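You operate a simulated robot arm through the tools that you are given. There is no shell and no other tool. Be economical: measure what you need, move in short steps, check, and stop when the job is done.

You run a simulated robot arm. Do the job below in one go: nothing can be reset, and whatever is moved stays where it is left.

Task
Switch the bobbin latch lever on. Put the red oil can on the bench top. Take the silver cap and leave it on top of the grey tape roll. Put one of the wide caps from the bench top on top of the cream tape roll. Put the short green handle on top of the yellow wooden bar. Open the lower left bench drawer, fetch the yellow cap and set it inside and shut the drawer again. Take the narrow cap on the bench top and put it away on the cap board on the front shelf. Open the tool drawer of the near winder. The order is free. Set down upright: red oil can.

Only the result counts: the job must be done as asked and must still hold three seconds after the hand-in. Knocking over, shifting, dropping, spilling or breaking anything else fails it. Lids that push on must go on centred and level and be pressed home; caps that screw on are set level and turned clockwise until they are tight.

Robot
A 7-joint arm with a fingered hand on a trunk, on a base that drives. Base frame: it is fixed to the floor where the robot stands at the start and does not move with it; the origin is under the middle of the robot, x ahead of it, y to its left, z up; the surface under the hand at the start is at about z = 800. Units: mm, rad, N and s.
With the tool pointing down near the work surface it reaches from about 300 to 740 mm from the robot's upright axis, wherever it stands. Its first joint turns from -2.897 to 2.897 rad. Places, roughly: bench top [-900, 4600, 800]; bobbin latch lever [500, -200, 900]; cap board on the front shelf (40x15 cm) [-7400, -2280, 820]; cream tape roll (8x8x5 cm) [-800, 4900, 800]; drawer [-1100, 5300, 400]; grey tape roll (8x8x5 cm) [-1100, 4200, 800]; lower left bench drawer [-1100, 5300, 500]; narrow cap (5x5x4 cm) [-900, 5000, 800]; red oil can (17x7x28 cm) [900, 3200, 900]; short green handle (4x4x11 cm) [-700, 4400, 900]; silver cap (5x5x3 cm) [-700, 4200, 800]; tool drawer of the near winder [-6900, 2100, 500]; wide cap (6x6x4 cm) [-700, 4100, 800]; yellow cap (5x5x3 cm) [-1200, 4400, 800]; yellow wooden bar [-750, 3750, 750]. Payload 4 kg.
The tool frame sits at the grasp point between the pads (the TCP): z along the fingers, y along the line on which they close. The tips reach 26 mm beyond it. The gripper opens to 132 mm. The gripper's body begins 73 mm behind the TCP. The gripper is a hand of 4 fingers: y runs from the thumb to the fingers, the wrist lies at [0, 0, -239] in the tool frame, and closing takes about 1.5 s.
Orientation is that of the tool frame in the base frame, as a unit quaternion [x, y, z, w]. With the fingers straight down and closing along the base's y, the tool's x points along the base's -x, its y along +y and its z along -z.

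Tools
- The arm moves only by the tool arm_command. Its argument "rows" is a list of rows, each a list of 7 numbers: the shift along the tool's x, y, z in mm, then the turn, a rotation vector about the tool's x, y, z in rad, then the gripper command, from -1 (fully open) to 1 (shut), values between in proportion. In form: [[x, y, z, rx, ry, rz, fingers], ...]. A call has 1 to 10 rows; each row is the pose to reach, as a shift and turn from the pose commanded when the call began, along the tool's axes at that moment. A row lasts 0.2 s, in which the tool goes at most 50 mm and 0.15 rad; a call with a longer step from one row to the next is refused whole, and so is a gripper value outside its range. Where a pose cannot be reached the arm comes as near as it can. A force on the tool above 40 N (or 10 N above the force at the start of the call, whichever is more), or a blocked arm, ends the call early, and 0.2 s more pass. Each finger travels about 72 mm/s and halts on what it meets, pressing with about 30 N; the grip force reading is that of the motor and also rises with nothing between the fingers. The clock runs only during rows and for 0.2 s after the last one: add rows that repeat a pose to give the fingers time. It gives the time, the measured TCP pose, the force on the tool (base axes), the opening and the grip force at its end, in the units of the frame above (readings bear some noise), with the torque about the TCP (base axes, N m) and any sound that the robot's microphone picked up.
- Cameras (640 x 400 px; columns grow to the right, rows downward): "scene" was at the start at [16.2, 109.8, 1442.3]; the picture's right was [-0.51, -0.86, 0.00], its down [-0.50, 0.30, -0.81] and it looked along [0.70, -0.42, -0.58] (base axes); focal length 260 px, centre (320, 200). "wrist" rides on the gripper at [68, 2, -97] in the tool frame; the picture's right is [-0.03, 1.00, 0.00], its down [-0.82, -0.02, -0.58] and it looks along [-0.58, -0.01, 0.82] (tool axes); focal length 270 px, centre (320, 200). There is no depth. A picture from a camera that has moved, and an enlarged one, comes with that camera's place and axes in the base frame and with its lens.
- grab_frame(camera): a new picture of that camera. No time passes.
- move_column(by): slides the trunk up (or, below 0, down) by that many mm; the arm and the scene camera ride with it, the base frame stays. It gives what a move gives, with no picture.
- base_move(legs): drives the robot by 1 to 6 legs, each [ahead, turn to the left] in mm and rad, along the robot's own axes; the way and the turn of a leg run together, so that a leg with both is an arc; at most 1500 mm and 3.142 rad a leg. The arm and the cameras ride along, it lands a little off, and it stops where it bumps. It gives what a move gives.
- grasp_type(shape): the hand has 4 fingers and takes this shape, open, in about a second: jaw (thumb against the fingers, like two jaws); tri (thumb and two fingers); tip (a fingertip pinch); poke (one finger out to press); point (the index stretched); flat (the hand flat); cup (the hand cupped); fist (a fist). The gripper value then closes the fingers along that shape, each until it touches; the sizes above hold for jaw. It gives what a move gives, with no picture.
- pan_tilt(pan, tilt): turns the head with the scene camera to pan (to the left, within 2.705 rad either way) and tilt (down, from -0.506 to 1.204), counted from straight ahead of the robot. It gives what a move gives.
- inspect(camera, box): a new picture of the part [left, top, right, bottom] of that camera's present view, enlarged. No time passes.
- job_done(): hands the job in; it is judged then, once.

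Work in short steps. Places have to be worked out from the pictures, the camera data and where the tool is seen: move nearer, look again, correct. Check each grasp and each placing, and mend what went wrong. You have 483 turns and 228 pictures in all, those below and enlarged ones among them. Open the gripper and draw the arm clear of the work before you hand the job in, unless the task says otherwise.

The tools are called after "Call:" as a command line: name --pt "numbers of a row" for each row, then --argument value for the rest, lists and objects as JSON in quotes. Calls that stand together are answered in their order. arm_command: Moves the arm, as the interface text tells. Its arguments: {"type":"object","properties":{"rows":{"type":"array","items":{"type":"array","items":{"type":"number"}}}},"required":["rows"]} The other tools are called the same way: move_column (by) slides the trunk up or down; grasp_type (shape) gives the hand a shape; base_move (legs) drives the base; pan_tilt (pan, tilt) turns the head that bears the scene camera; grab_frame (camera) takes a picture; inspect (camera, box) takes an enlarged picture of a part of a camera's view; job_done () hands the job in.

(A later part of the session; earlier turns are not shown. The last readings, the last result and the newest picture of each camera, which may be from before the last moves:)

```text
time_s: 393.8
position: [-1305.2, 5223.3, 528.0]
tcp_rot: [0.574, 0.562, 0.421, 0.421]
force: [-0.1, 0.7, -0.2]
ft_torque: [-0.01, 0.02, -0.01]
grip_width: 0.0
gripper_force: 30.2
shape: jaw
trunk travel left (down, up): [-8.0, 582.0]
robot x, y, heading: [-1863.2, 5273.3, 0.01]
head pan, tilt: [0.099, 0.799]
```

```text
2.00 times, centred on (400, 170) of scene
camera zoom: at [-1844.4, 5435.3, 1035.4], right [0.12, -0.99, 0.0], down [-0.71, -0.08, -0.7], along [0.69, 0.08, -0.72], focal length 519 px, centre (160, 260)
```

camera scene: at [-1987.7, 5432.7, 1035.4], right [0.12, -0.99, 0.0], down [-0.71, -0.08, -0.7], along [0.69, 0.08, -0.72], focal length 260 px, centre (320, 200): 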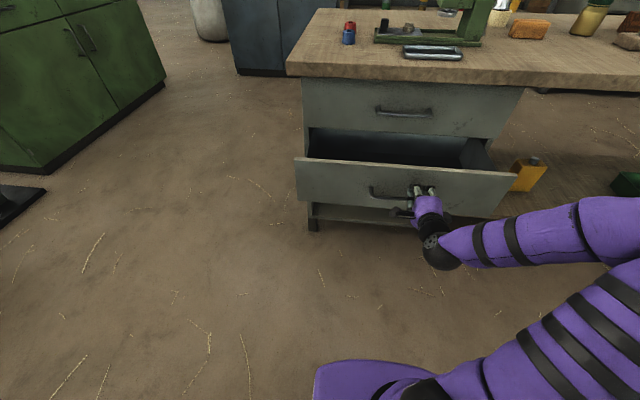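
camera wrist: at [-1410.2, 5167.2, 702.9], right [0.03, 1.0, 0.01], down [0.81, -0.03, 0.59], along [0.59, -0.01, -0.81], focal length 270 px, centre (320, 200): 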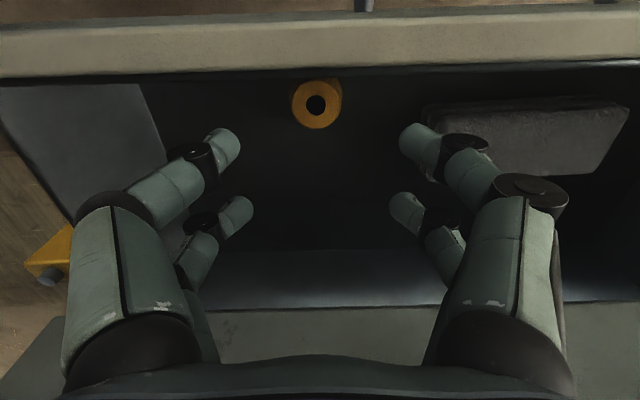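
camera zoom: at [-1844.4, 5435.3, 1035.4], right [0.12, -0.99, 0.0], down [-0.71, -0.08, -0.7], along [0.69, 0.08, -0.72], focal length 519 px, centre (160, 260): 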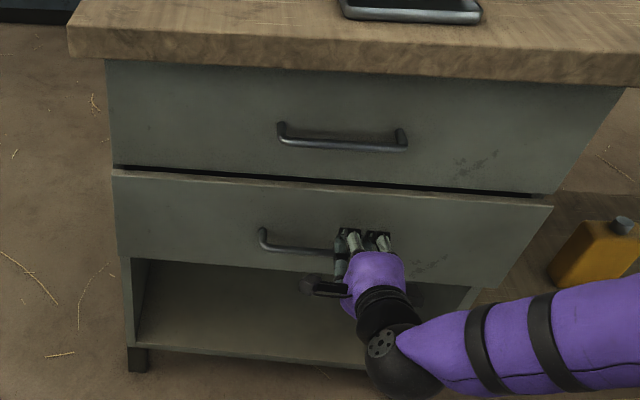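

Nearly closed. Push the last bit slowly until it stops.

Call:
base_move --legs '[[25, 0]]'

Call:
base_move --legs '[[20, 0]]'

Call:
inspect --camera "scene" --box '[270, 70, 530, 270]'

```text
time_s: 394.6
position: [-1280.7, 5223.1, 528.3]
tcp_rot: [0.574, 0.562, 0.42, 0.421]
force: [0.4, -0.2, -0.3]
ft_torque: [-0.02, -0.01, 0.02]
grip_width: 0.0
gripper_force: 30.0
shape: jaw
trunk travel left (down, up): [-8.0, 582.0]
robot x, y, heading: [-1837.6, 5271.6, 0.018]
head pan, tilt: [0.099, 0.799]
```

```text
time_s: 395.4
position: [-1261.3, 5224.7, 530.0]
tcp_rot: [0.573, 0.562, 0.421, 0.423]
force: [0.6, 0.4, 14.1]
ft_torque: [-0.22, 0.08, 0.03]
grip_width: 0.0
gripper_force: 30.0
shape: jaw
trunk travel left (down, up): [-8.0, 582.0]
robot x, y, heading: [-1819.9, 5274.2, 0.019]
head pan, tilt: [0.099, 0.799]
```

```text
2.00 times, centred on (400, 170) of scene
camera zoom: at [-1800.4, 5436.1, 1035.6], right [0.12, -0.99, 0.0], down [-0.71, -0.08, -0.7], along [0.69, 0.08, -0.72], focal length 519 px, centre (160, 260)
```

zoom: 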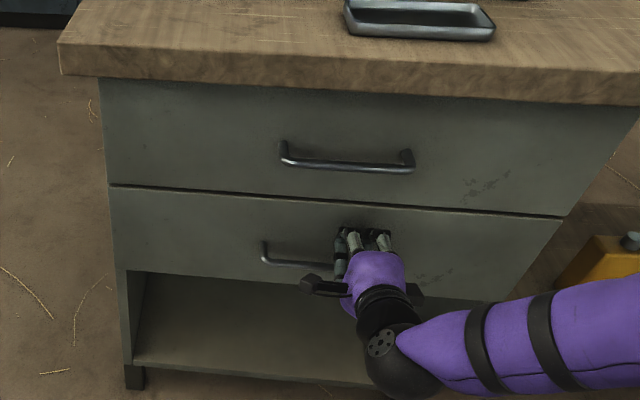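

Call:
base_move --legs '[[8, 0]]'

Call:
base_move --legs '[[-150, 0]]'

Call:
inspect --camera "scene" --box '[270, 70, 530, 270]'

```text
time_s: 396.2
position: [-1256.1, 5225.1, 531.1]
tcp_rot: [0.571, 0.562, 0.422, 0.425]
force: [-13.9, -1.7, 12.7]
ft_torque: [-0.2, 0.24, -0.17]
grip_width: 0.0
gripper_force: 30.3
shape: jaw
trunk travel left (down, up): [-8.0, 582.0]
robot x, y, heading: [-1810.7, 5272.1, 0.016]
head pan, tilt: [0.099, 0.799]
stopped in leg 1: the force on the tool passed its limit at 49 N (the readings are from after the stop); the commanded pose is now the measured one
```

```text
time_s: 397.6
position: [-1406.5, 5222.9, 529.6]
tcp_rot: [0.571, 0.562, 0.422, 0.424]
force: [0.3, -0.6, -0.4]
ft_torque: [0.03, 0.01, 0.01]
grip_width: 0.0
gripper_force: 29.6
shape: jaw
trunk travel left (down, up): [-8.0, 582.0]
robot x, y, heading: [-1960.7, 5272.2, 0.02]
head pan, tilt: [0.099, 0.799]
```

```text
2.00 times, centred on (400, 170) of scene
camera zoom: at [-1945.3, 5433.5, 1035.5], right [0.12, -0.99, 0.0], down [-0.71, -0.08, -0.7], along [0.69, 0.08, -0.72], focal length 519 px, centre (160, 260)
```

zoom: 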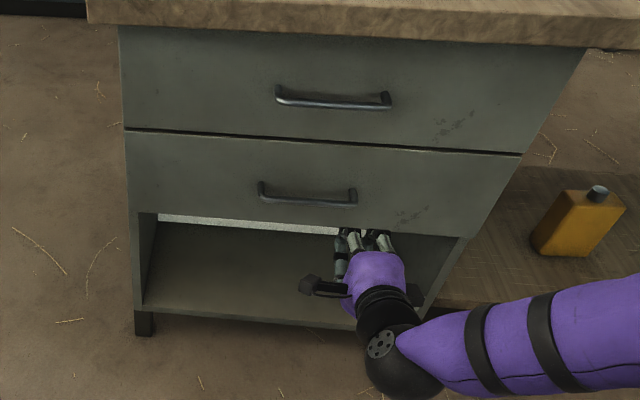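

Drawer is shut flush. Raise and return the hand to tool-down, then go for the narrow cap.

Call:
move_column --by 400

Call:
arm_command --pt "0 0 -10 0.13 0 0 0" --pt "0 0 -25 0.26 0 0 -1" --pt "0 0 -40 0.39 0 0 -1" --pt "0 0 -60 0.52 0 0 -1" --pt "0 0 -80 0.65 0 0 -1" --pt "0 0 -100 0.78 0 0 -1" --pt "0 0 -120 0.91 0 0 -1" --pt "0 0 -140 1.04 0 0 -1" --pt "0 0 -150 1.17 0 0 -1" --pt "0 0 -150 1.25 0 0 -1"

Call:
move_column --by 90

Call:
arm_command --pt "0 0 0 0 0 -0.15 -1" --pt "0 0 0 0 0 -0.3 -1" --pt "0 0 0 0 0 -0.45 -1" --pt "0 0 0 0 0 -0.6 -1" --pt "0 0 0 0 0 -0.75 -1" --pt "0 0 0 0 0 -0.9 -1" --pt "0 0 0 0 0 -1.05 -1" --pt "0 0 0 0 0 -1.2 -1" --pt "0 0 0 0 0 -1.35 -1" --pt "0 0 0 0 0 -1.5 -1"

```text
time_s: 401.4
position: [-1406.4, 5223.4, 930.5]
tcp_rot: [0.571, 0.562, 0.423, 0.423]
force: [-0.3, -0.4, -0.5]
ft_torque: [0.02, 0.01, 0.0]
grip_width: 0.0
gripper_force: 30.0
shape: jaw
trunk travel left (down, up): [-408.0, 182.0]
robot x, y, heading: [-1963.2, 5273.0, 0.022]
head pan, tilt: [0.099, 0.799]
```

```text
time_s: 403.6
position: [-1550.9, 5222.8, 971.3]
tcp_rot: [0.711, 0.703, 0.013, 0.007]
force: [-1.4, -0.3, -0.7]
ft_torque: [0.01, 0.01, -0.01]
grip_width: 132.1
gripper_force: 0.0
shape: jaw
trunk travel left (down, up): [-408.0, 182.0]
robot x, y, heading: [-1962.7, 5268.2, 0.014]
head pan, tilt: [0.099, 0.799]
```

```text
time_s: 404.9
position: [-1550.6, 5222.2, 1063.1]
tcp_rot: [0.711, 0.703, 0.013, 0.01]
force: [-0.1, 0.2, 0.1]
ft_torque: [0.0, 0.0, 0.02]
grip_width: 131.8
gripper_force: 0.0
shape: jaw
trunk travel left (down, up): [-498.0, 92.0]
robot x, y, heading: [-1963.1, 5270.4, 0.015]
head pan, tilt: [0.099, 0.799]
```

```text
time_s: 407.1
position: [-1550.2, 5223.4, 1062.1]
tcp_rot: [0.039, 0.999, 0.004, 0.016]
force: [0.6, 0.4, -0.4]
ft_torque: [0.03, 0.03, 0.01]
grip_width: 131.7
gripper_force: 0.0
shape: jaw
trunk travel left (down, up): [-498.0, 92.0]
robot x, y, heading: [-1965.4, 5267.2, 0.016]
head pan, tilt: [0.099, 0.799]
```

Call:
base_move --legs '[[0, -1.587], [250, 0], [0, 1.571], [345, 0]]'

Call:
grab_frame --camera "scene"

Call:
grab_frame --camera "wrist"

```text
time_s: 419.3
position: [-1227.0, 4946.2, 1062.0]
tcp_rot: [0.065, 0.998, 0.003, 0.015]
force: [0.3, -0.3, -0.3]
ft_torque: [0.0, 0.01, -0.02]
grip_width: 132.0
gripper_force: 0.0
shape: jaw
trunk travel left (down, up): [-498.0, 92.0]
robot x, y, heading: [-1636.8, 5012.4, -0.036]
head pan, tilt: [0.099, 0.799]
```

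```text
71 pictures are left
camera scene: at [-1611.0, 5176.2, 1525.4], right [0.07, -1.0, 0.0], down [-0.72, -0.05, -0.7], along [0.7, 0.05, -0.72], focal length 260 px, centre (320, 200)
```

scene: 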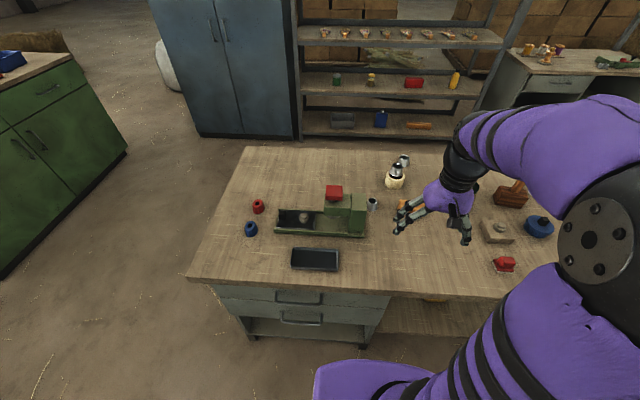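

```text
70 pictures are left
camera wrist: at [-1298.1, 4957.3, 1157.0], right [0.16, 0.99, 0.01], down [0.79, -0.13, 0.6], along [0.6, -0.09, -0.8], focal length 270 px, centre (320, 200)
```

wrist: 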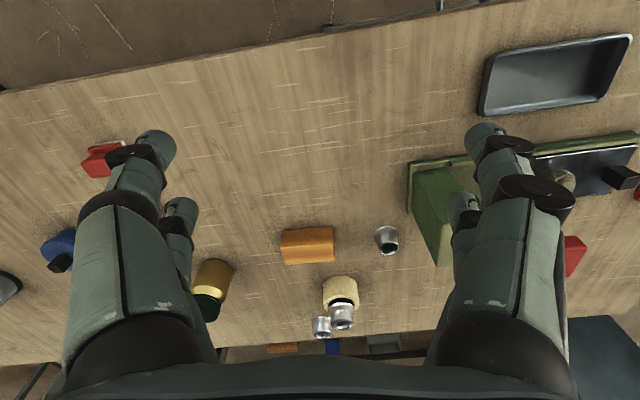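

Narrow cap at ≈ (-944,5019), near the green press. Approach with a limited opening.

Call:
arm_command --pt "-39 16 5 0 0 -0.02 -0.2" --pt "-78 31 10 0 0.01 -0.05 -0.2" --pt "-116 47 20 0 0.02 -0.08 -0.2" --pt "-155 62 30 0 0.03 -0.11 -0.2" --pt "-194 78 45 0 0.03 -0.13 -0.2" --pt "-233 93 60 0 0.03 -0.13 -0.2" --pt "-271 109 75 0 0.03 -0.13 -0.2" --pt "-271 109 100 0 0.03 -0.13 -0.2"

Call:
grab_frame --camera "wrist"

```text
time_s: 421.1
position: [-941.2, 5022.8, 971.0]
tcp_rot: [0.001, 1.0, 0.002, 0.001]
force: [0.0, -0.6, -0.5]
ft_torque: [0.0, 0.04, 0.0]
grip_width: 79.8
gripper_force: 0.0
shape: jaw
trunk travel left (down, up): [-498.0, 92.0]
robot x, y, heading: [-1639.4, 5015.3, -0.03]
head pan, tilt: [0.099, 0.799]
```

```text
69 pictures are left
camera wrist: at [-1010.6, 5023.8, 1067.1], right [0.03, 1.0, 0.01], down [0.81, -0.02, 0.58], along [0.58, -0.01, -0.82], focal length 270 px, centre (320, 200)
```

wrist: 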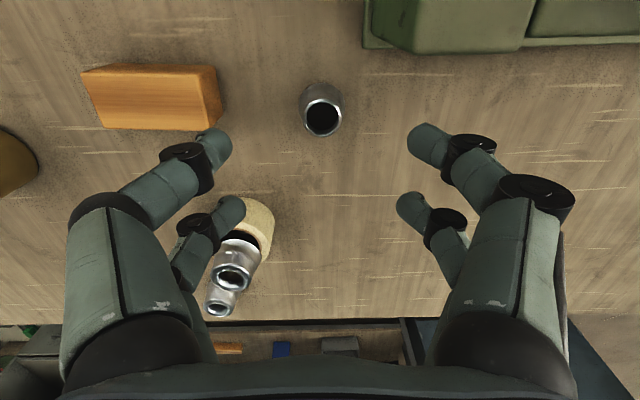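

Call:
arm_command --pt "-6 1 40 0 0 0 -0.2" --pt "-6 1 80 0 0 0 -0.2" --pt "-6 1 115 0 0 0 -0.1" --pt "-6 1 133 0 0 0 0" --pt "-6 1 133 0 0 0 0"

Call:
grab_frame --camera "wrist"

```text
time_s: 422.3
position: [-935.5, 5024.3, 838.4]
tcp_rot: [0.0, 1.0, 0.002, 0.001]
force: [-0.4, 1.0, -0.6]
ft_torque: [0.04, 0.0, -0.03]
grip_width: 66.7
gripper_force: 0.1
shape: jaw
trunk travel left (down, up): [-498.0, 92.0]
robot x, y, heading: [-1638.3, 5010.8, -0.034]
head pan, tilt: [0.099, 0.799]
```

```text
68 pictures are left
camera wrist: at [-1005.3, 5025.3, 935.0], right [0.03, 1.0, 0.01], down [0.81, -0.02, 0.58], along [0.58, -0.01, -0.82], focal length 270 px, centre (320, 200)
```

wrist: 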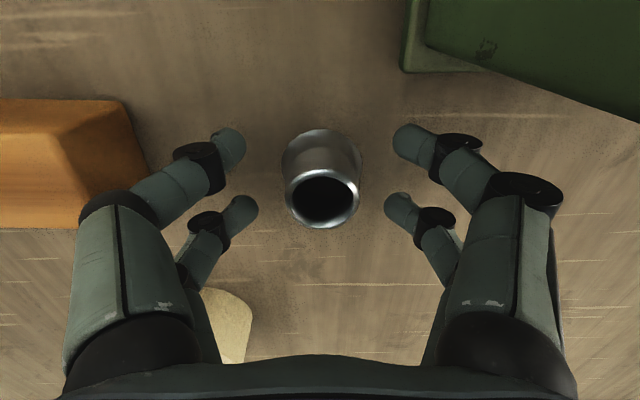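

Call:
arm_command --pt "0 0 0 0 0 0 0.3" --pt "0 0 0 0 0 0 0.6" --pt "0 0 0 0 0 0 1" --pt "0 0 0 0 0 0 1" --pt "0 0 0 0 0 0 1" --pt "0 0 0 0 0 0 1"

Call:
arm_command --pt "0 0 -30 0 0 0 1" --pt "0 0 -70 0 0 0 1" --pt "0 0 -110 0 0 0 1" --pt "0 0 -150 0 0 0 1" --pt "40 0 -170 0 0 0 1" --pt "85 0 -185 0 0 0 1" --pt "130 0 -200 0 0 0 1" --pt "175 0 -210 0 0 0 1" --pt "220 0 -220 0 0 0 1" --pt "260 0 -230 0 0 0 1"

Call:
grab_frame --camera "wrist"

```text
time_s: 423.7
position: [-935.8, 5023.3, 838.6]
tcp_rot: [0.0, 1.0, 0.002, 0.001]
force: [0.0, 0.1, 0.1]
ft_torque: [-0.01, -0.03, -0.01]
grip_width: 11.8
gripper_force: 30.4
shape: jaw
trunk travel left (down, up): [-498.0, 92.0]
robot x, y, heading: [-1637.8, 5016.4, -0.028]
head pan, tilt: [0.099, 0.799]
```

```text
time_s: 425.9
position: [-1196.5, 5022.2, 1069.5]
tcp_rot: [0.001, 1.0, 0.003, 0.002]
force: [0.0, -0.4, -0.2]
ft_torque: [0.03, 0.02, 0.0]
grip_width: 11.4
gripper_force: 30.2
shape: jaw
trunk travel left (down, up): [-498.0, 92.0]
robot x, y, heading: [-1637.4, 5013.5, -0.036]
head pan, tilt: [0.099, 0.799]
```

```text
67 pictures are left
camera wrist: at [-1265.9, 5022.4, 1166.3], right [0.03, 1.0, 0.01], down [0.81, -0.03, 0.58], along [0.58, -0.01, -0.81], focal length 270 px, centre (320, 200)
```

wrist: 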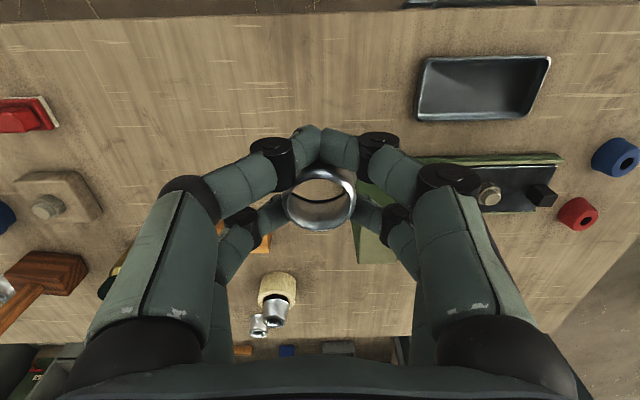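

Narrow cap gripped. Drive south to the island's end and survey the way to the west.

Call:
base_move --legs '[[-50, 0], [0, -1.535], [1200, 0], [900, 0]]'

Call:
pan_tilt --pan -0.9 --tilt 0.25

Call:
grab_frame --camera "scene"

Call:
pan_tilt --pan 0.2 --tilt 0.3

Call:
grab_frame --camera "scene"

```text
time_s: 441.1
position: [-1777.1, 2481.1, 1068.4]
tcp_rot: [0.715, 0.699, 0.001, 0.002]
force: [0.4, 0.2, -0.9]
ft_torque: [0.03, 0.02, -0.02]
grip_width: 11.8
gripper_force: 29.7
shape: jaw
trunk travel left (down, up): [-498.0, 92.0]
robot x, y, heading: [-1775.8, 2922.1, -1.62]
head pan, tilt: [0.099, 0.799]
```

```text
time_s: 442.4
position: [-1777.0, 2481.5, 1069.3]
tcp_rot: [0.715, 0.699, 0.001, 0.002]
force: [-0.3, 0.1, -0.7]
ft_torque: [0.01, 0.02, 0.0]
grip_width: 11.7
gripper_force: 30.0
shape: jaw
trunk travel left (down, up): [-498.0, 92.0]
robot x, y, heading: [-1772.0, 2919.4, -1.624]
head pan, tilt: [-0.901, 0.25]
```

```text
66 pictures are left
camera scene: at [-1694.8, 2921.0, 1574.5], right [-0.58, 0.81, 0.0], down [0.2, 0.14, -0.97], along [-0.79, -0.56, -0.25], focal length 260 px, centre (320, 200)
```

scene: 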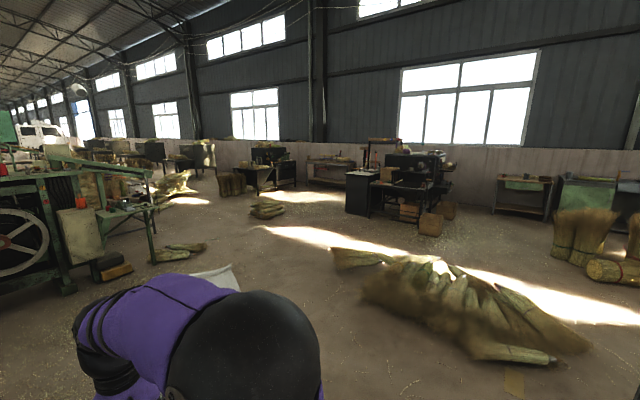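

```text
time_s: 443.7
position: [-1778.3, 2480.3, 1069.8]
tcp_rot: [0.715, 0.699, 0.001, 0.002]
force: [0.2, 0.5, 0.6]
ft_torque: [0.01, 0.02, 0.01]
grip_width: 11.7
gripper_force: 30.0
shape: jaw
trunk travel left (down, up): [-498.0, 92.0]
robot x, y, heading: [-1776.3, 2922.5, -1.624]
head pan, tilt: [0.201, 0.3]
```

```text
65 pictures are left
camera scene: at [-1604.9, 2882.9, 1569.8], right [-0.99, -0.15, 0.0], down [-0.04, 0.29, -0.96], along [0.14, -0.94, -0.3], focal length 260 px, centre (320, 200)
```

scene: 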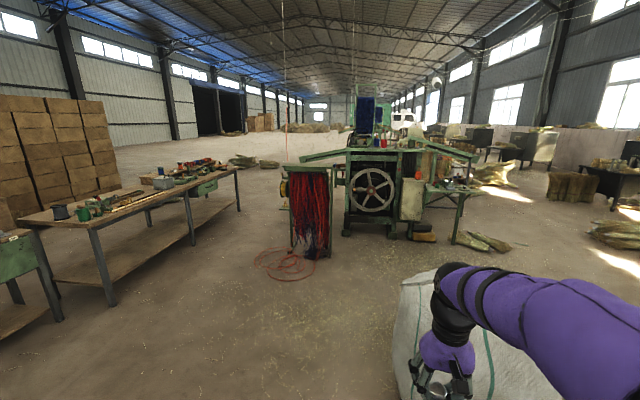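

A hay heap blocks the direct way west and a white bag stands ahead; I'll pass east of the bag, then west along y≈800.

Call:
base_move --legs '[[0, 0.73], [690, 0], [0, -0.68], [1500, 0]]'

Call:
pan_tilt --pan -1.3 --tilt 0.3

Call:
grab_frame --camera "scene"

```text
time_s: 458.7
position: [-1244.5, 438.3, 1069.4]
tcp_rot: [0.674, 0.739, 0.001, 0.002]
force: [0.3, 0.4, -1.2]
ft_torque: [-0.02, 0.0, -0.04]
grip_width: 11.9
gripper_force: 30.1
shape: jaw
trunk travel left (down, up): [-498.0, 92.0]
robot x, y, heading: [-1295.3, 875.0, -1.511]
head pan, tilt: [0.201, 0.3]
```

```text
time_s: 460.3
position: [-1245.2, 437.4, 1069.7]
tcp_rot: [0.674, 0.739, 0.001, 0.003]
force: [0.6, -0.5, 0.1]
ft_torque: [0.03, 0.01, -0.03]
grip_width: 11.6
gripper_force: 29.9
shape: jaw
trunk travel left (down, up): [-498.0, 92.0]
robot x, y, heading: [-1292.7, 874.7, -1.503]
head pan, tilt: [-1.3, 0.3]
```

```text
64 pictures are left
camera scene: at [-1231.9, 916.4, 1569.8], right [-0.33, 0.94, 0.0], down [0.28, 0.1, -0.96], along [-0.9, -0.31, -0.3], focal length 260 px, centre (320, 200)
```

scene: 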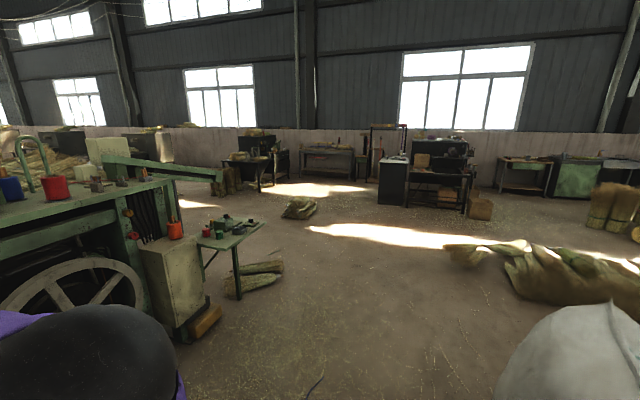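

The lane is clear. Drive west along y≈800.

Call:
base_move --legs '[[0, -1.61], [1500, 0], [1500, 0], [700, 0]]'

Call:
pan_tilt --pan 0.5 --tilt 0.3

Call:
grab_frame --camera "scene"

Call:
pan_tilt --pan -0.5 --tilt 0.3

Call:
grab_frame --camera "scene"

```text
time_s: 482.5
position: [-5412.4, 694.0, 1068.5]
tcp_rot: [0.999, 0.045, -0.001, 0.003]
force: [0.2, -0.8, 0.3]
ft_torque: [-0.02, 0.0, -0.01]
grip_width: 11.5
gripper_force: 29.9
shape: jaw
trunk travel left (down, up): [-498.0, 92.0]
robot x, y, heading: [-4976.1, 740.4, -3.086]
head pan, tilt: [-1.3, 0.3]
```

```text
time_s: 484.3
position: [-5411.6, 694.3, 1070.0]
tcp_rot: [0.999, 0.044, -0.001, 0.003]
force: [-0.9, 0.4, 0.1]
ft_torque: [-0.01, 0.02, 0.0]
grip_width: 11.8
gripper_force: 30.1
shape: jaw
trunk travel left (down, up): [-498.0, 92.0]
robot x, y, heading: [-4974.9, 742.0, -3.083]
head pan, tilt: [0.499, 0.3]
```

```text
63 pictures are left
camera scene: at [-4983.5, 544.5, 1569.8], right [-0.53, 0.85, 0.0], down [0.25, 0.16, -0.96], along [-0.81, -0.51, -0.3], focal length 260 px, centre (320, 200)
```

scene: 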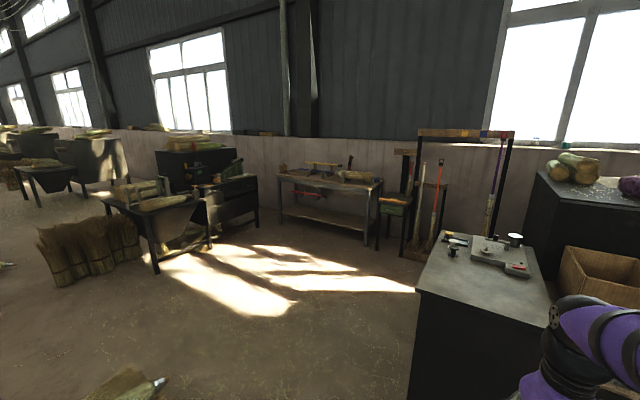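

```text
time_s: 485.6
position: [-5412.5, 695.2, 1069.7]
tcp_rot: [0.999, 0.045, -0.001, 0.002]
force: [-0.6, -0.3, -0.2]
ft_torque: [-0.01, 0.02, -0.02]
grip_width: 11.6
gripper_force: 30.2
shape: jaw
trunk travel left (down, up): [-498.0, 92.0]
robot x, y, heading: [-4976.8, 741.6, -3.082]
head pan, tilt: [-0.499, 0.3]
```

```text
62 pictures are left
camera scene: at [-4988.7, 633.6, 1569.8], right [0.43, 0.91, 0.0], down [0.27, -0.13, -0.96], along [-0.86, 0.41, -0.3], focal length 260 px, centre (320, 200)
```

scene: 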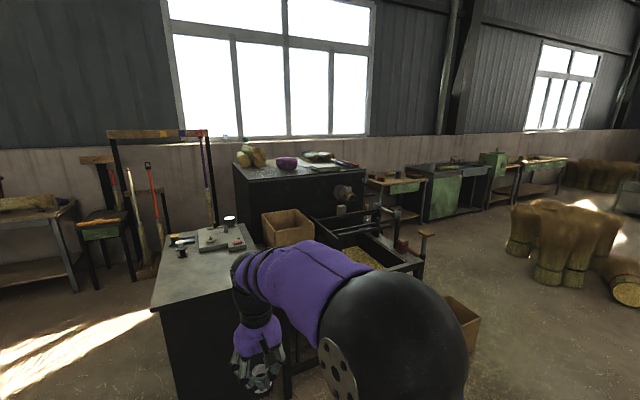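

The cap board region is beyond to the south-west; I drive diagonally to (-6050,-600) and look.

Call:
base_move --legs '[[0, 0.836], [1500, 0], [220, 0]]'

Call:
pan_tilt --pan 0.15 --tilt 0.35

Call:
grab_frame --camera "scene"

```text
time_s: 496.8
position: [-6318.4, -985.7, 1068.7]
tcp_rot: [0.891, 0.454, 0.0, 0.003]
force: [-0.4, 0.2, -0.3]
ft_torque: [-0.01, -0.01, -0.04]
grip_width: 11.6
gripper_force: 30.2
shape: jaw
trunk travel left (down, up): [-498.0, 92.0]
robot x, y, heading: [-6063.1, -623.0, -2.226]
head pan, tilt: [-0.499, 0.3]
```

```text
time_s: 497.8
position: [-6317.6, -984.2, 1070.0]
tcp_rot: [0.892, 0.453, 0.001, 0.002]
force: [0.0, -0.8, 0.2]
ft_torque: [0.0, -0.01, 0.01]
grip_width: 11.6
gripper_force: 30.5
shape: jaw
trunk travel left (down, up): [-498.0, 92.0]
robot x, y, heading: [-6065.1, -621.9, -2.229]
head pan, tilt: [0.15, 0.351]
```

```text
61 pictures are left
camera scene: at [-5951.7, -749.7, 1565.1], right [-0.87, 0.49, 0.0], down [0.17, 0.3, -0.94], along [-0.46, -0.82, -0.34], focal length 260 px, centre (320, 200)
```

scene: 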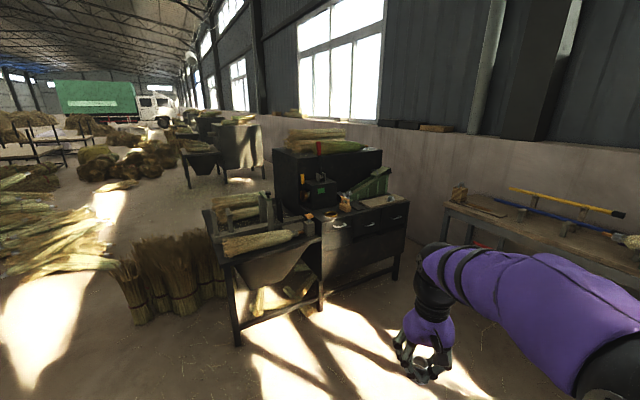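

Call:
inspect --camera "scene" --box '[200, 130, 440, 290]'

```text
2.50 times, centred on (320, 210) of scene
camera zoom: at [-5951.7, -749.7, 1565.1], right [-0.87, 0.49, 0.0], down [0.17, 0.3, -0.94], along [-0.46, -0.82, -0.34], focal length 649 px, centre (320, 175)
```

zoom: 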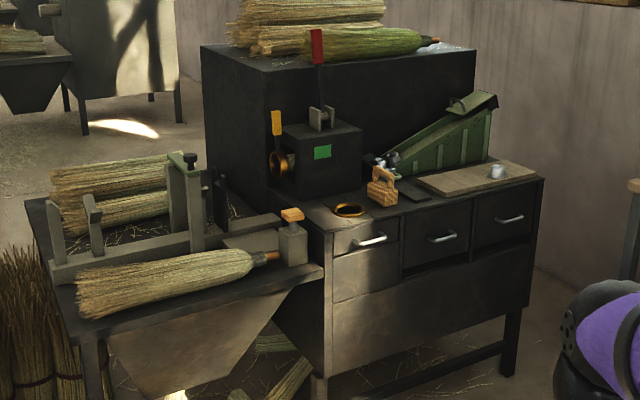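

The cap board (with one cap on it) is on the winder's front shelf at ≈ (-7400,-2270), reachable from y≈-1750 facing -y. Drive there.

Call:
base_move --legs '[[0, -0.11], [1500, 0], [0, 0.77]]'

Call:
pan_tilt --pan -0.3 --tilt 0.75

Call:
grab_frame --camera "scene"

Call:
grab_frame --camera "wrist"

```text
time_s: 508.0
position: [-7062.6, -2156.1, 1069.1]
tcp_rot: [0.687, 0.727, 0.001, 0.002]
force: [0.4, -0.1, -0.4]
ft_torque: [0.02, -0.01, 0.02]
grip_width: 11.4
gripper_force: 30.2
shape: jaw
trunk travel left (down, up): [-498.0, 92.0]
robot x, y, heading: [-7096.4, -1716.1, -1.544]
head pan, tilt: [0.15, 0.351]
```

```text
time_s: 508.9
position: [-7062.2, -2155.3, 1069.7]
tcp_rot: [0.687, 0.727, 0.001, 0.003]
force: [-0.3, 0.7, 0.4]
ft_torque: [-0.01, 0.0, -0.01]
grip_width: 11.7
gripper_force: 29.4
shape: jaw
trunk travel left (down, up): [-498.0, 92.0]
robot x, y, heading: [-7095.1, -1714.3, -1.544]
head pan, tilt: [-0.3, 0.75]
```

```text
59 pictures are left
camera scene: at [-6965.5, -1729.0, 1529.5], right [-0.96, 0.27, 0.0], down [0.18, 0.66, -0.73], along [-0.2, -0.71, -0.68], focal length 260 px, centre (320, 200)
```

scene: 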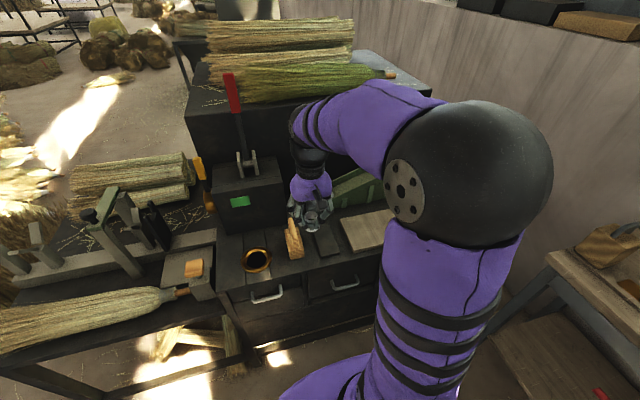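

```text
58 pictures are left
camera wrist: at [-7065.4, -2086.4, 1166.2], right [1.0, 0.03, 0.01], down [0.02, -0.81, 0.58], along [0.02, -0.58, -0.81], focal length 270 px, centre (320, 200)
```

wrist: 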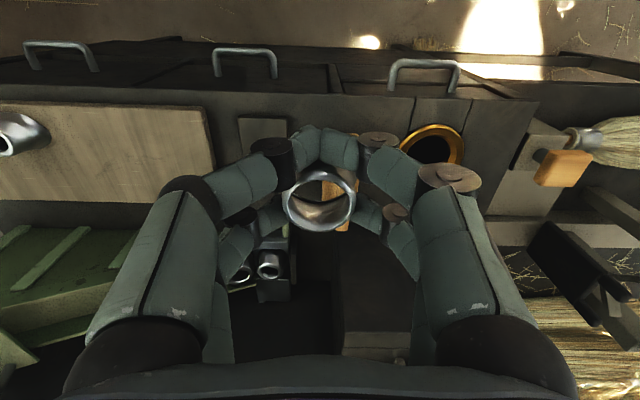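

Board spans x -7612..-7212, y -2342..-2192, with one cap at ≈ (-7440,-2230). I'll place mine at ≈ (-7295,-2267).

Call:
arm_command --pt "-16 -40 0 0 0 0 1" --pt "-33 -80 0 0 0 0 1" --pt "-49 -119 0 0 0 0 1" --pt "-66 -159 0 0 0 0 1" --pt "-82 -198 0 0 0 0 1" --pt "-99 -238 0 0 0 0 1" --pt "-99 -238 45 0 0 0 1" --pt "-99 -238 90 0 0 0 1" --pt "-99 -238 120 0 0 0 1"

Call:
grab_frame --camera "wrist"

Call:
inspect --camera "scene" --box '[240, 140, 460, 300]'

```text
time_s: 510.9
position: [-7293.1, -2268.4, 948.0]
tcp_rot: [0.686, 0.728, 0.002, 0.004]
force: [-0.4, -0.4, -0.2]
ft_torque: [0.01, -0.02, 0.01]
grip_width: 11.3
gripper_force: 29.7
shape: jaw
trunk travel left (down, up): [-498.0, 92.0]
robot x, y, heading: [-7093.0, -1713.8, -1.544]
head pan, tilt: [-0.3, 0.75]
```

```text
57 pictures are left
camera wrist: at [-7296.4, -2199.3, 1044.7], right [1.0, 0.03, 0.01], down [0.02, -0.81, 0.58], along [0.02, -0.58, -0.81], focal length 270 px, centre (320, 200)
```

wrist: 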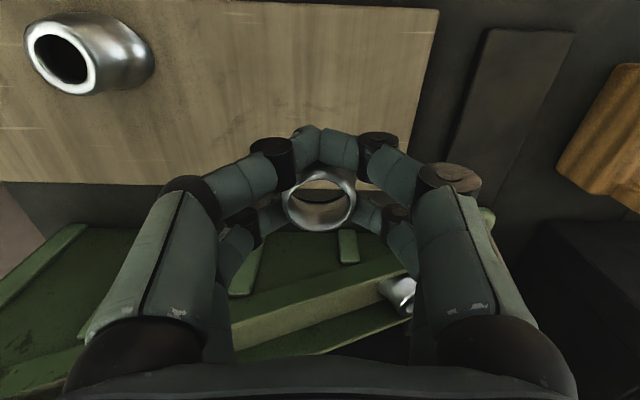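

```text
2.50 times, centred on (350, 220) of scene
camera zoom: at [-6965.8, -1729.2, 1529.5], right [-0.96, 0.27, 0.0], down [0.18, 0.66, -0.73], along [-0.2, -0.7, -0.68], focal length 649 px, centre (245, 150)
```

zoom: 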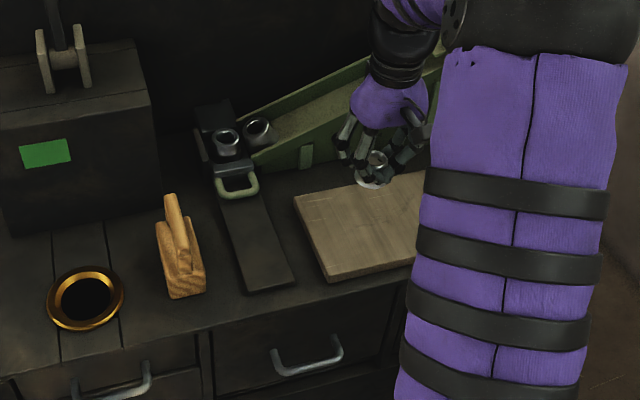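

Clear. Lower onto the board.

Call:
arm_command --pt "0 0 25 0 0 0 1" --pt "0 0 50 0 0 0 1" --pt "0 0 62 0 0 0 1"

Call:
arm_command --pt "0 0 2 0 0 0 1" --pt "0 0 4 0 0 0 1"

Call:
inspect --camera "scene" --box '[300, 170, 460, 270]'

```text
time_s: 511.7
position: [-7292.9, -2269.3, 885.8]
tcp_rot: [0.686, 0.727, 0.001, 0.003]
force: [-0.2, 1.1, -0.3]
ft_torque: [0.01, -0.02, 0.01]
grip_width: 11.6
gripper_force: 30.1
shape: jaw
trunk travel left (down, up): [-498.0, 92.0]
robot x, y, heading: [-7093.7, -1714.3, -1.541]
head pan, tilt: [-0.3, 0.75]
```

```text
time_s: 512.3
position: [-7292.5, -2269.3, 881.8]
tcp_rot: [0.686, 0.728, 0.002, 0.003]
force: [-0.1, -1.0, 0.7]
ft_torque: [0.0, 0.0, -0.03]
grip_width: 11.4
gripper_force: 30.2
shape: jaw
trunk travel left (down, up): [-498.0, 92.0]
robot x, y, heading: [-7096.8, -1711.5, -1.545]
head pan, tilt: [-0.3, 0.75]
```

```text
4.00 times, centred on (380, 220) of scene
camera zoom: at [-6965.7, -1729.1, 1529.4], right [-0.96, 0.27, 0.0], down [0.18, 0.66, -0.73], along [-0.2, -0.7, -0.68], focal length 1038 px, centre (80, 120)
```

zoom: 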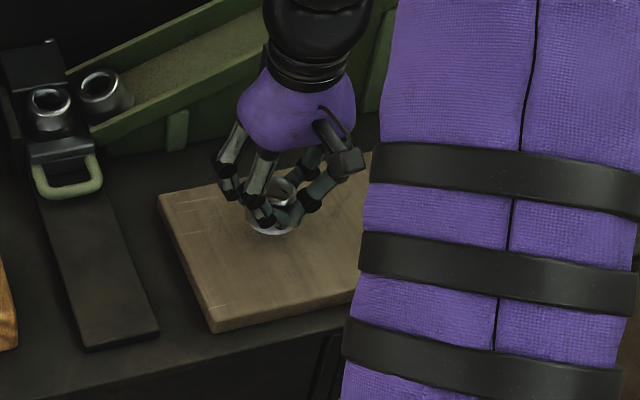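

Call:
arm_command --pt "0 0 4 0 0 0 1" --pt "0 0 8 0 0 0 1"

Call:
arm_command --pt "0 0 2 0 0 0 1" --pt "0 0 4 0 0 0 1"

Call:
arm_command --pt "0 0 1.5 0 0 0 1" --pt "0 0 3 0 0 0 1"

```text
time_s: 512.9
position: [-7293.4, -2266.8, 873.1]
tcp_rot: [0.686, 0.727, 0.001, 0.003]
force: [0.0, -0.2, -0.5]
ft_torque: [-0.02, 0.02, 0.02]
grip_width: 11.5
gripper_force: 30.3
shape: jaw
trunk travel left (down, up): [-498.0, 92.0]
robot x, y, heading: [-7096.7, -1716.6, -1.543]
head pan, tilt: [-0.3, 0.75]
```

```text
time_s: 513.5
position: [-7293.1, -2269.3, 868.7]
tcp_rot: [0.687, 0.727, 0.002, 0.003]
force: [0.7, -0.5, 0.0]
ft_torque: [0.02, 0.0, -0.02]
grip_width: 11.5
gripper_force: 30.5
shape: jaw
trunk travel left (down, up): [-498.0, 92.0]
robot x, y, heading: [-7089.8, -1713.8, -1.542]
head pan, tilt: [-0.3, 0.75]
```

```text
time_s: 514.1
position: [-7291.7, -2268.2, 867.0]
tcp_rot: [0.687, 0.727, 0.001, 0.003]
force: [-0.4, -0.1, -0.1]
ft_torque: [0.0, -0.01, -0.04]
grip_width: 11.6
gripper_force: 29.9
shape: jaw
trunk travel left (down, up): [-498.0, 92.0]
robot x, y, heading: [-7097.2, -1712.4, -1.545]
head pan, tilt: [-0.3, 0.75]
```

Call:
arm_command --pt "0 0 1.5 0 0 0 1" --pt "0 0 3 0 0 0 1"

Call:
arm_command --pt "0 0 1.5 0 0 0 1" --pt "0 0 2.5 0 0 0 1"

Call:
inspect --camera "scene" --box '[300, 170, 460, 270]'

```text
time_s: 514.7
position: [-7291.5, -2270.1, 863.8]
tcp_rot: [0.686, 0.727, 0.002, 0.002]
force: [-0.3, -0.1, 0.4]
ft_torque: [0.0, -0.01, -0.05]
grip_width: 11.5
gripper_force: 30.3
shape: jaw
trunk travel left (down, up): [-498.0, 92.0]
robot x, y, heading: [-7093.5, -1712.8, -1.539]
head pan, tilt: [-0.3, 0.75]
```

```text
time_s: 515.3
position: [-7293.1, -2269.3, 861.4]
tcp_rot: [0.686, 0.727, 0.001, 0.004]
force: [0.3, 0.6, -0.4]
ft_torque: [0.02, 0.0, 0.01]
grip_width: 11.6
gripper_force: 30.5
shape: jaw
trunk travel left (down, up): [-498.0, 92.0]
robot x, y, heading: [-7096.0, -1718.3, -1.541]
head pan, tilt: [-0.3, 0.75]
```

```text
4.00 times, centred on (380, 220) of scene
camera zoom: at [-6965.7, -1729.1, 1529.4], right [-0.96, 0.27, 0.0], down [0.18, 0.66, -0.73], along [-0.2, -0.7, -0.68], focal length 1038 px, centre (80, 120)
```

zoom: 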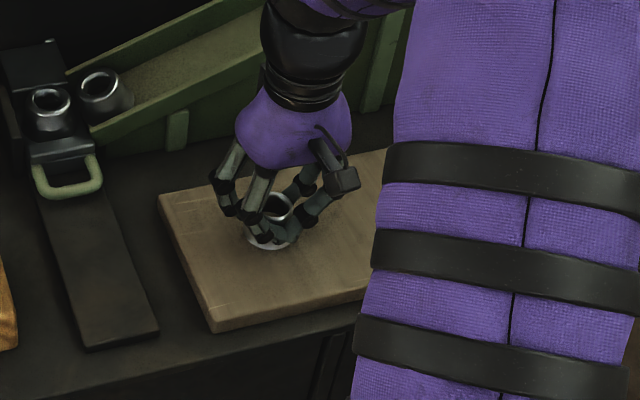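

Call:
arm_command --pt "0 0 1.5 0 0 0 1" --pt "0 0 2.5 0 0 0 1"

Call:
arm_command --pt "0 0 1.5 0 0 0 1" --pt "0 0 2 0 0 0 1"

```text
time_s: 515.9
position: [-7292.3, -2269.9, 859.5]
tcp_rot: [0.686, 0.727, 0.001, 0.002]
force: [-0.4, 0.3, -0.4]
ft_torque: [-0.01, -0.02, 0.0]
grip_width: 11.6
gripper_force: 30.0
shape: jaw
trunk travel left (down, up): [-498.0, 92.0]
robot x, y, heading: [-7097.2, -1717.0, -1.543]
head pan, tilt: [-0.3, 0.75]
```

```text
time_s: 516.5
position: [-7293.0, -2268.5, 857.5]
tcp_rot: [0.687, 0.727, 0.0, 0.003]
force: [0.6, -0.8, 5.6]
ft_torque: [-0.02, -0.01, 0.03]
grip_width: 11.7
gripper_force: 30.6
shape: jaw
trunk travel left (down, up): [-498.0, 92.0]
robot x, y, heading: [-7090.6, -1716.2, -1.535]
head pan, tilt: [-0.3, 0.75]
```

Contact (5.6 N). Release and rise.

Call:
arm_command --pt "0 0 0 0 0 0 0.8" --pt "0 0 0 0 0 0 0.5" --pt "0 0 0 0 0 0 0.2" --pt "0 0 0 0 0 0 -0.1" --pt "0 0 0 0 0 0 -0.4" --pt "0 0 0 0 0 0 -0.4"

Call:
arm_command --pt "0 0 -30 0 0 0 -0.4" --pt "0 0 -70 0 0 0 -0.4" --pt "0 0 -115 0 0 0 -0.4" --pt "0 0 -160 0 0 0 -0.4" --pt "30 0 -190 0 0 0 -0.4" --pt "70 20 -200 0 0 0 -0.4" --pt "110 40 -210 0 0 0 -0.4"

Call:
grab_frame --camera "wrist"

```text
time_s: 517.9
position: [-7293.4, -2267.6, 856.9]
tcp_rot: [0.687, 0.727, 0.001, 0.003]
force: [0.6, 0.9, -0.1]
ft_torque: [-0.01, 0.01, 0.0]
grip_width: 91.8
gripper_force: 0.0
shape: jaw
trunk travel left (down, up): [-498.0, 92.0]
robot x, y, heading: [-7093.6, -1715.5, -1.541]
head pan, tilt: [-0.3, 0.75]
```

```text
time_s: 519.5
position: [-7256.5, -2152.0, 1067.1]
tcp_rot: [0.686, 0.728, 0.001, 0.003]
force: [-0.1, 0.0, -0.1]
ft_torque: [0.03, -0.03, -0.03]
grip_width: 92.0
gripper_force: 0.1
shape: jaw
trunk travel left (down, up): [-498.0, 92.0]
robot x, y, heading: [-7094.7, -1714.3, -1.54]
head pan, tilt: [-0.3, 0.75]
```

```text
53 pictures are left
camera wrist: at [-7260.0, -2083.6, 1163.6], right [1.0, 0.03, 0.01], down [0.02, -0.81, 0.58], along [0.02, -0.58, -0.81], focal length 270 px, centre (320, 200)
```

wrist: 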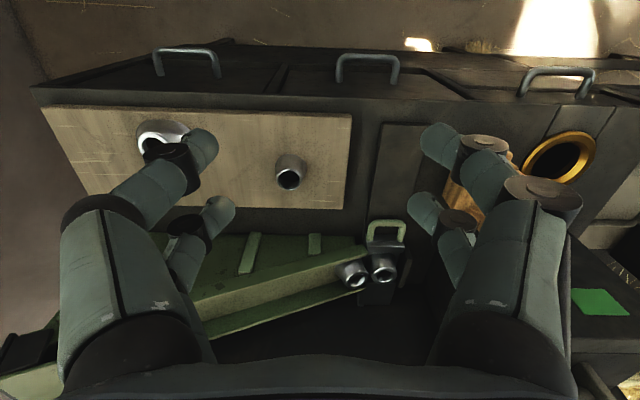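

The narrow cap stands on the board. Now go to the near winder: drive back out and look at it from the east.

Call:
base_move --legs '[[0, 2.355], [1500, 0], [0, 0.085], [1180, 0], [0, 0.67], [1150, 0]]'

Call:
pan_tilt --pan 1.4 --tilt 0.4

Call:
grab_frame --camera "scene"

```text
time_s: 546.3
position: [-5174.6, 1826.8, 1066.5]
tcp_rot: [0.711, -0.703, -0.003, 0.002]
force: [-0.7, -0.2, 0.2]
ft_torque: [0.0, 0.04, -0.01]
grip_width: 91.7
gripper_force: 0.1
shape: jaw
trunk travel left (down, up): [-498.0, 92.0]
robot x, y, heading: [-5353.5, 1395.5, 1.559]
head pan, tilt: [-0.3, 0.75]
```

```text
time_s: 548.0
position: [-5174.0, 1826.9, 1067.7]
tcp_rot: [0.712, -0.703, -0.003, 0.001]
force: [0.4, -0.1, 0.6]
ft_torque: [0.0, -0.03, 0.01]
grip_width: 92.2
gripper_force: 0.1
shape: jaw
trunk travel left (down, up): [-498.0, 92.0]
robot x, y, heading: [-5358.2, 1397.9, 1.555]
head pan, tilt: [1.4, 0.4]
```

```text
52 pictures are left
camera scene: at [-5600.7, 1358.4, 1560.6], right [0.19, 0.98, 0.0], down [0.38, -0.07, -0.92], along [-0.9, 0.17, -0.39], focal length 260 px, centre (320, 200)
```

scene: 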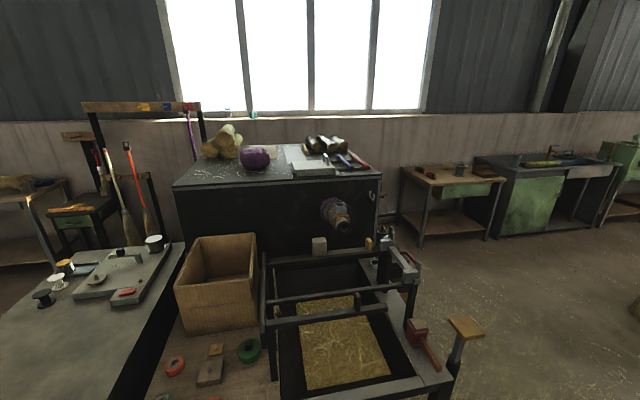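

Call:
base_move --legs '[[1250, 0], [0, 1.57], [450, 0]]'

Call:
pan_tilt --pan 0.5 --tilt 0.55

Call:
grab_frame --camera "scene"

```text
time_s: 556.0
position: [-5336.2, 3084.8, 1066.7]
tcp_rot: [0.84, -0.543, -0.004, 0.002]
force: [0.5, -0.1, 0.0]
ft_torque: [-0.01, 0.05, 0.04]
grip_width: 92.4
gripper_force: 0.1
shape: jaw
trunk travel left (down, up): [-498.0, 92.0]
robot x, y, heading: [-5333.5, 2617.4, 1.899]
head pan, tilt: [1.4, 0.4]
stopped in leg 2: the robot was blocked; the commanded pose is now the measured one
```

```text
time_s: 557.2
position: [-5336.9, 3086.0, 1065.6]
tcp_rot: [0.84, -0.542, -0.002, 0.002]
force: [-0.5, -1.4, -0.7]
ft_torque: [0.02, 0.03, 0.03]
grip_width: 92.2
gripper_force: 0.0
shape: jaw
trunk travel left (down, up): [-498.0, 92.0]
robot x, y, heading: [-5327.6, 2617.5, 1.902]
head pan, tilt: [0.499, 0.55]
```

```text
51 pictures are left
camera scene: at [-5521.5, 2575.3, 1546.8], right [0.68, 0.74, 0.0], down [0.38, -0.35, -0.85], along [-0.63, 0.58, -0.52], focal length 260 px, centre (320, 200)
```

scene: 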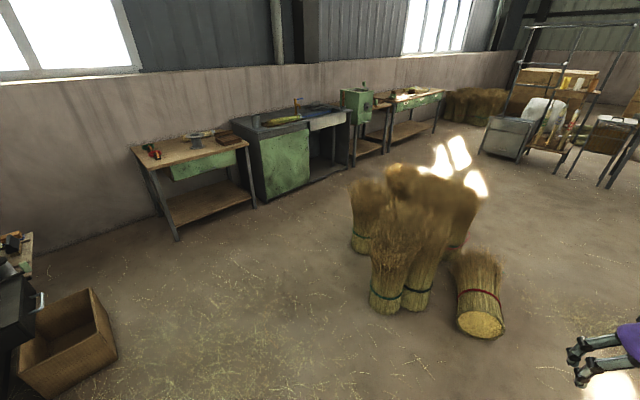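

Blocked while turning; check what touches on the right/rear.

Call:
pan_tilt --pan -2.2 --tilt 0.8

Call:
grab_frame --camera "scene"

```text
time_s: 559.6
position: [-5335.9, 3085.0, 1066.7]
tcp_rot: [0.84, -0.542, -0.002, 0.001]
force: [-0.2, 0.8, 0.3]
ft_torque: [-0.01, 0.04, 0.03]
grip_width: 92.2
gripper_force: 0.1
shape: jaw
trunk travel left (down, up): [-498.0, 92.0]
robot x, y, heading: [-5333.8, 2616.9, 1.901]
head pan, tilt: [-2.201, 0.799]
```

```text
50 pictures are left
camera scene: at [-5378.3, 2490.5, 1525.5], right [-0.3, -0.95, 0.0], down [-0.68, 0.21, -0.7], along [0.67, -0.21, -0.72], focal length 260 px, centre (320, 200)
```

scene: 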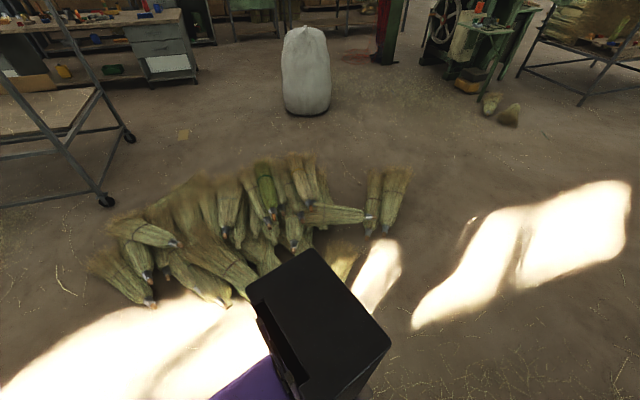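

The rear touches the broom pile. Move forward first, then turn.

Call:
base_move --legs '[[300, 0], [0, 1.24], [350, 0]]'

Call:
pan_tilt --pan 0.6 --tilt 0.55

Call:
grab_frame --camera "scene"

```text
time_s: 566.9
position: [-6220.6, 3039.2, 1066.7]
tcp_rot: [0.998, 0.056, -0.001, 0.002]
force: [-0.5, -0.4, -0.6]
ft_torque: [0.0, -0.01, -0.02]
grip_width: 92.2
gripper_force: 0.1
shape: jaw
trunk travel left (down, up): [-498.0, 92.0]
robot x, y, heading: [-5774.8, 2901.6, -3.131]
head pan, tilt: [-2.201, 0.799]
```

```text
time_s: 569.4
position: [-6222.5, 3038.8, 1067.6]
tcp_rot: [0.998, 0.056, 0.0, 0.002]
force: [-0.3, -0.5, 1.5]
ft_torque: [0.03, 0.02, 0.0]
grip_width: 92.3
gripper_force: 0.0
shape: jaw
trunk travel left (down, up): [-498.0, 92.0]
robot x, y, heading: [-5772.8, 2903.1, -3.127]
head pan, tilt: [0.6, 0.55]
```

```text
49 pictures are left
camera scene: at [-5785.2, 2700.2, 1546.8], right [-0.58, 0.82, 0.0], down [0.43, 0.3, -0.85], along [-0.7, -0.49, -0.52], focal length 260 px, centre (320, 200)
```

scene: 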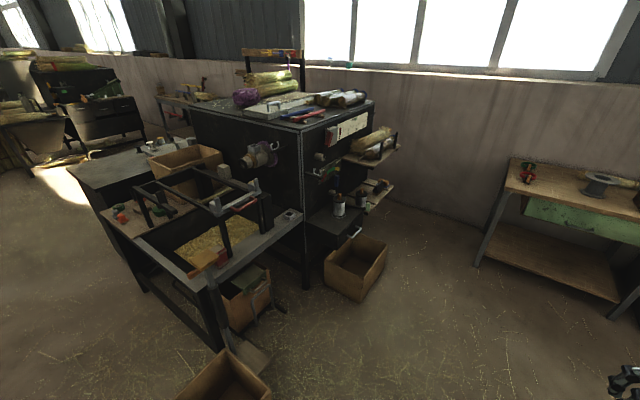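

Call:
inspect --camera "scene" --box '[270, 120, 430, 310]'

```text
2.11 times, centred on (350, 215) of scene
camera zoom: at [-5785.2, 2700.2, 1546.8], right [-0.58, 0.82, 0.0], down [0.43, 0.3, -0.85], along [-0.7, -0.49, -0.52], focal length 547 px, centre (257, 168)
```

zoom: 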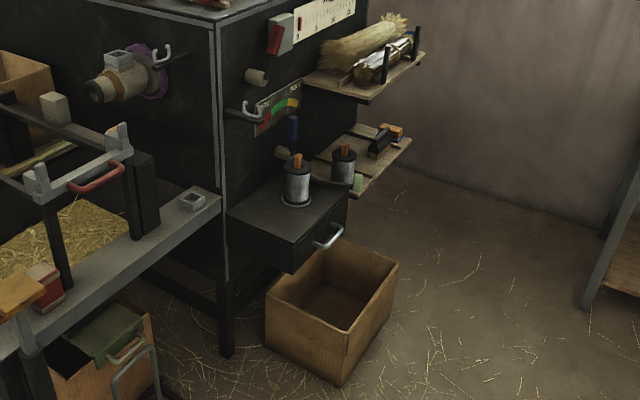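

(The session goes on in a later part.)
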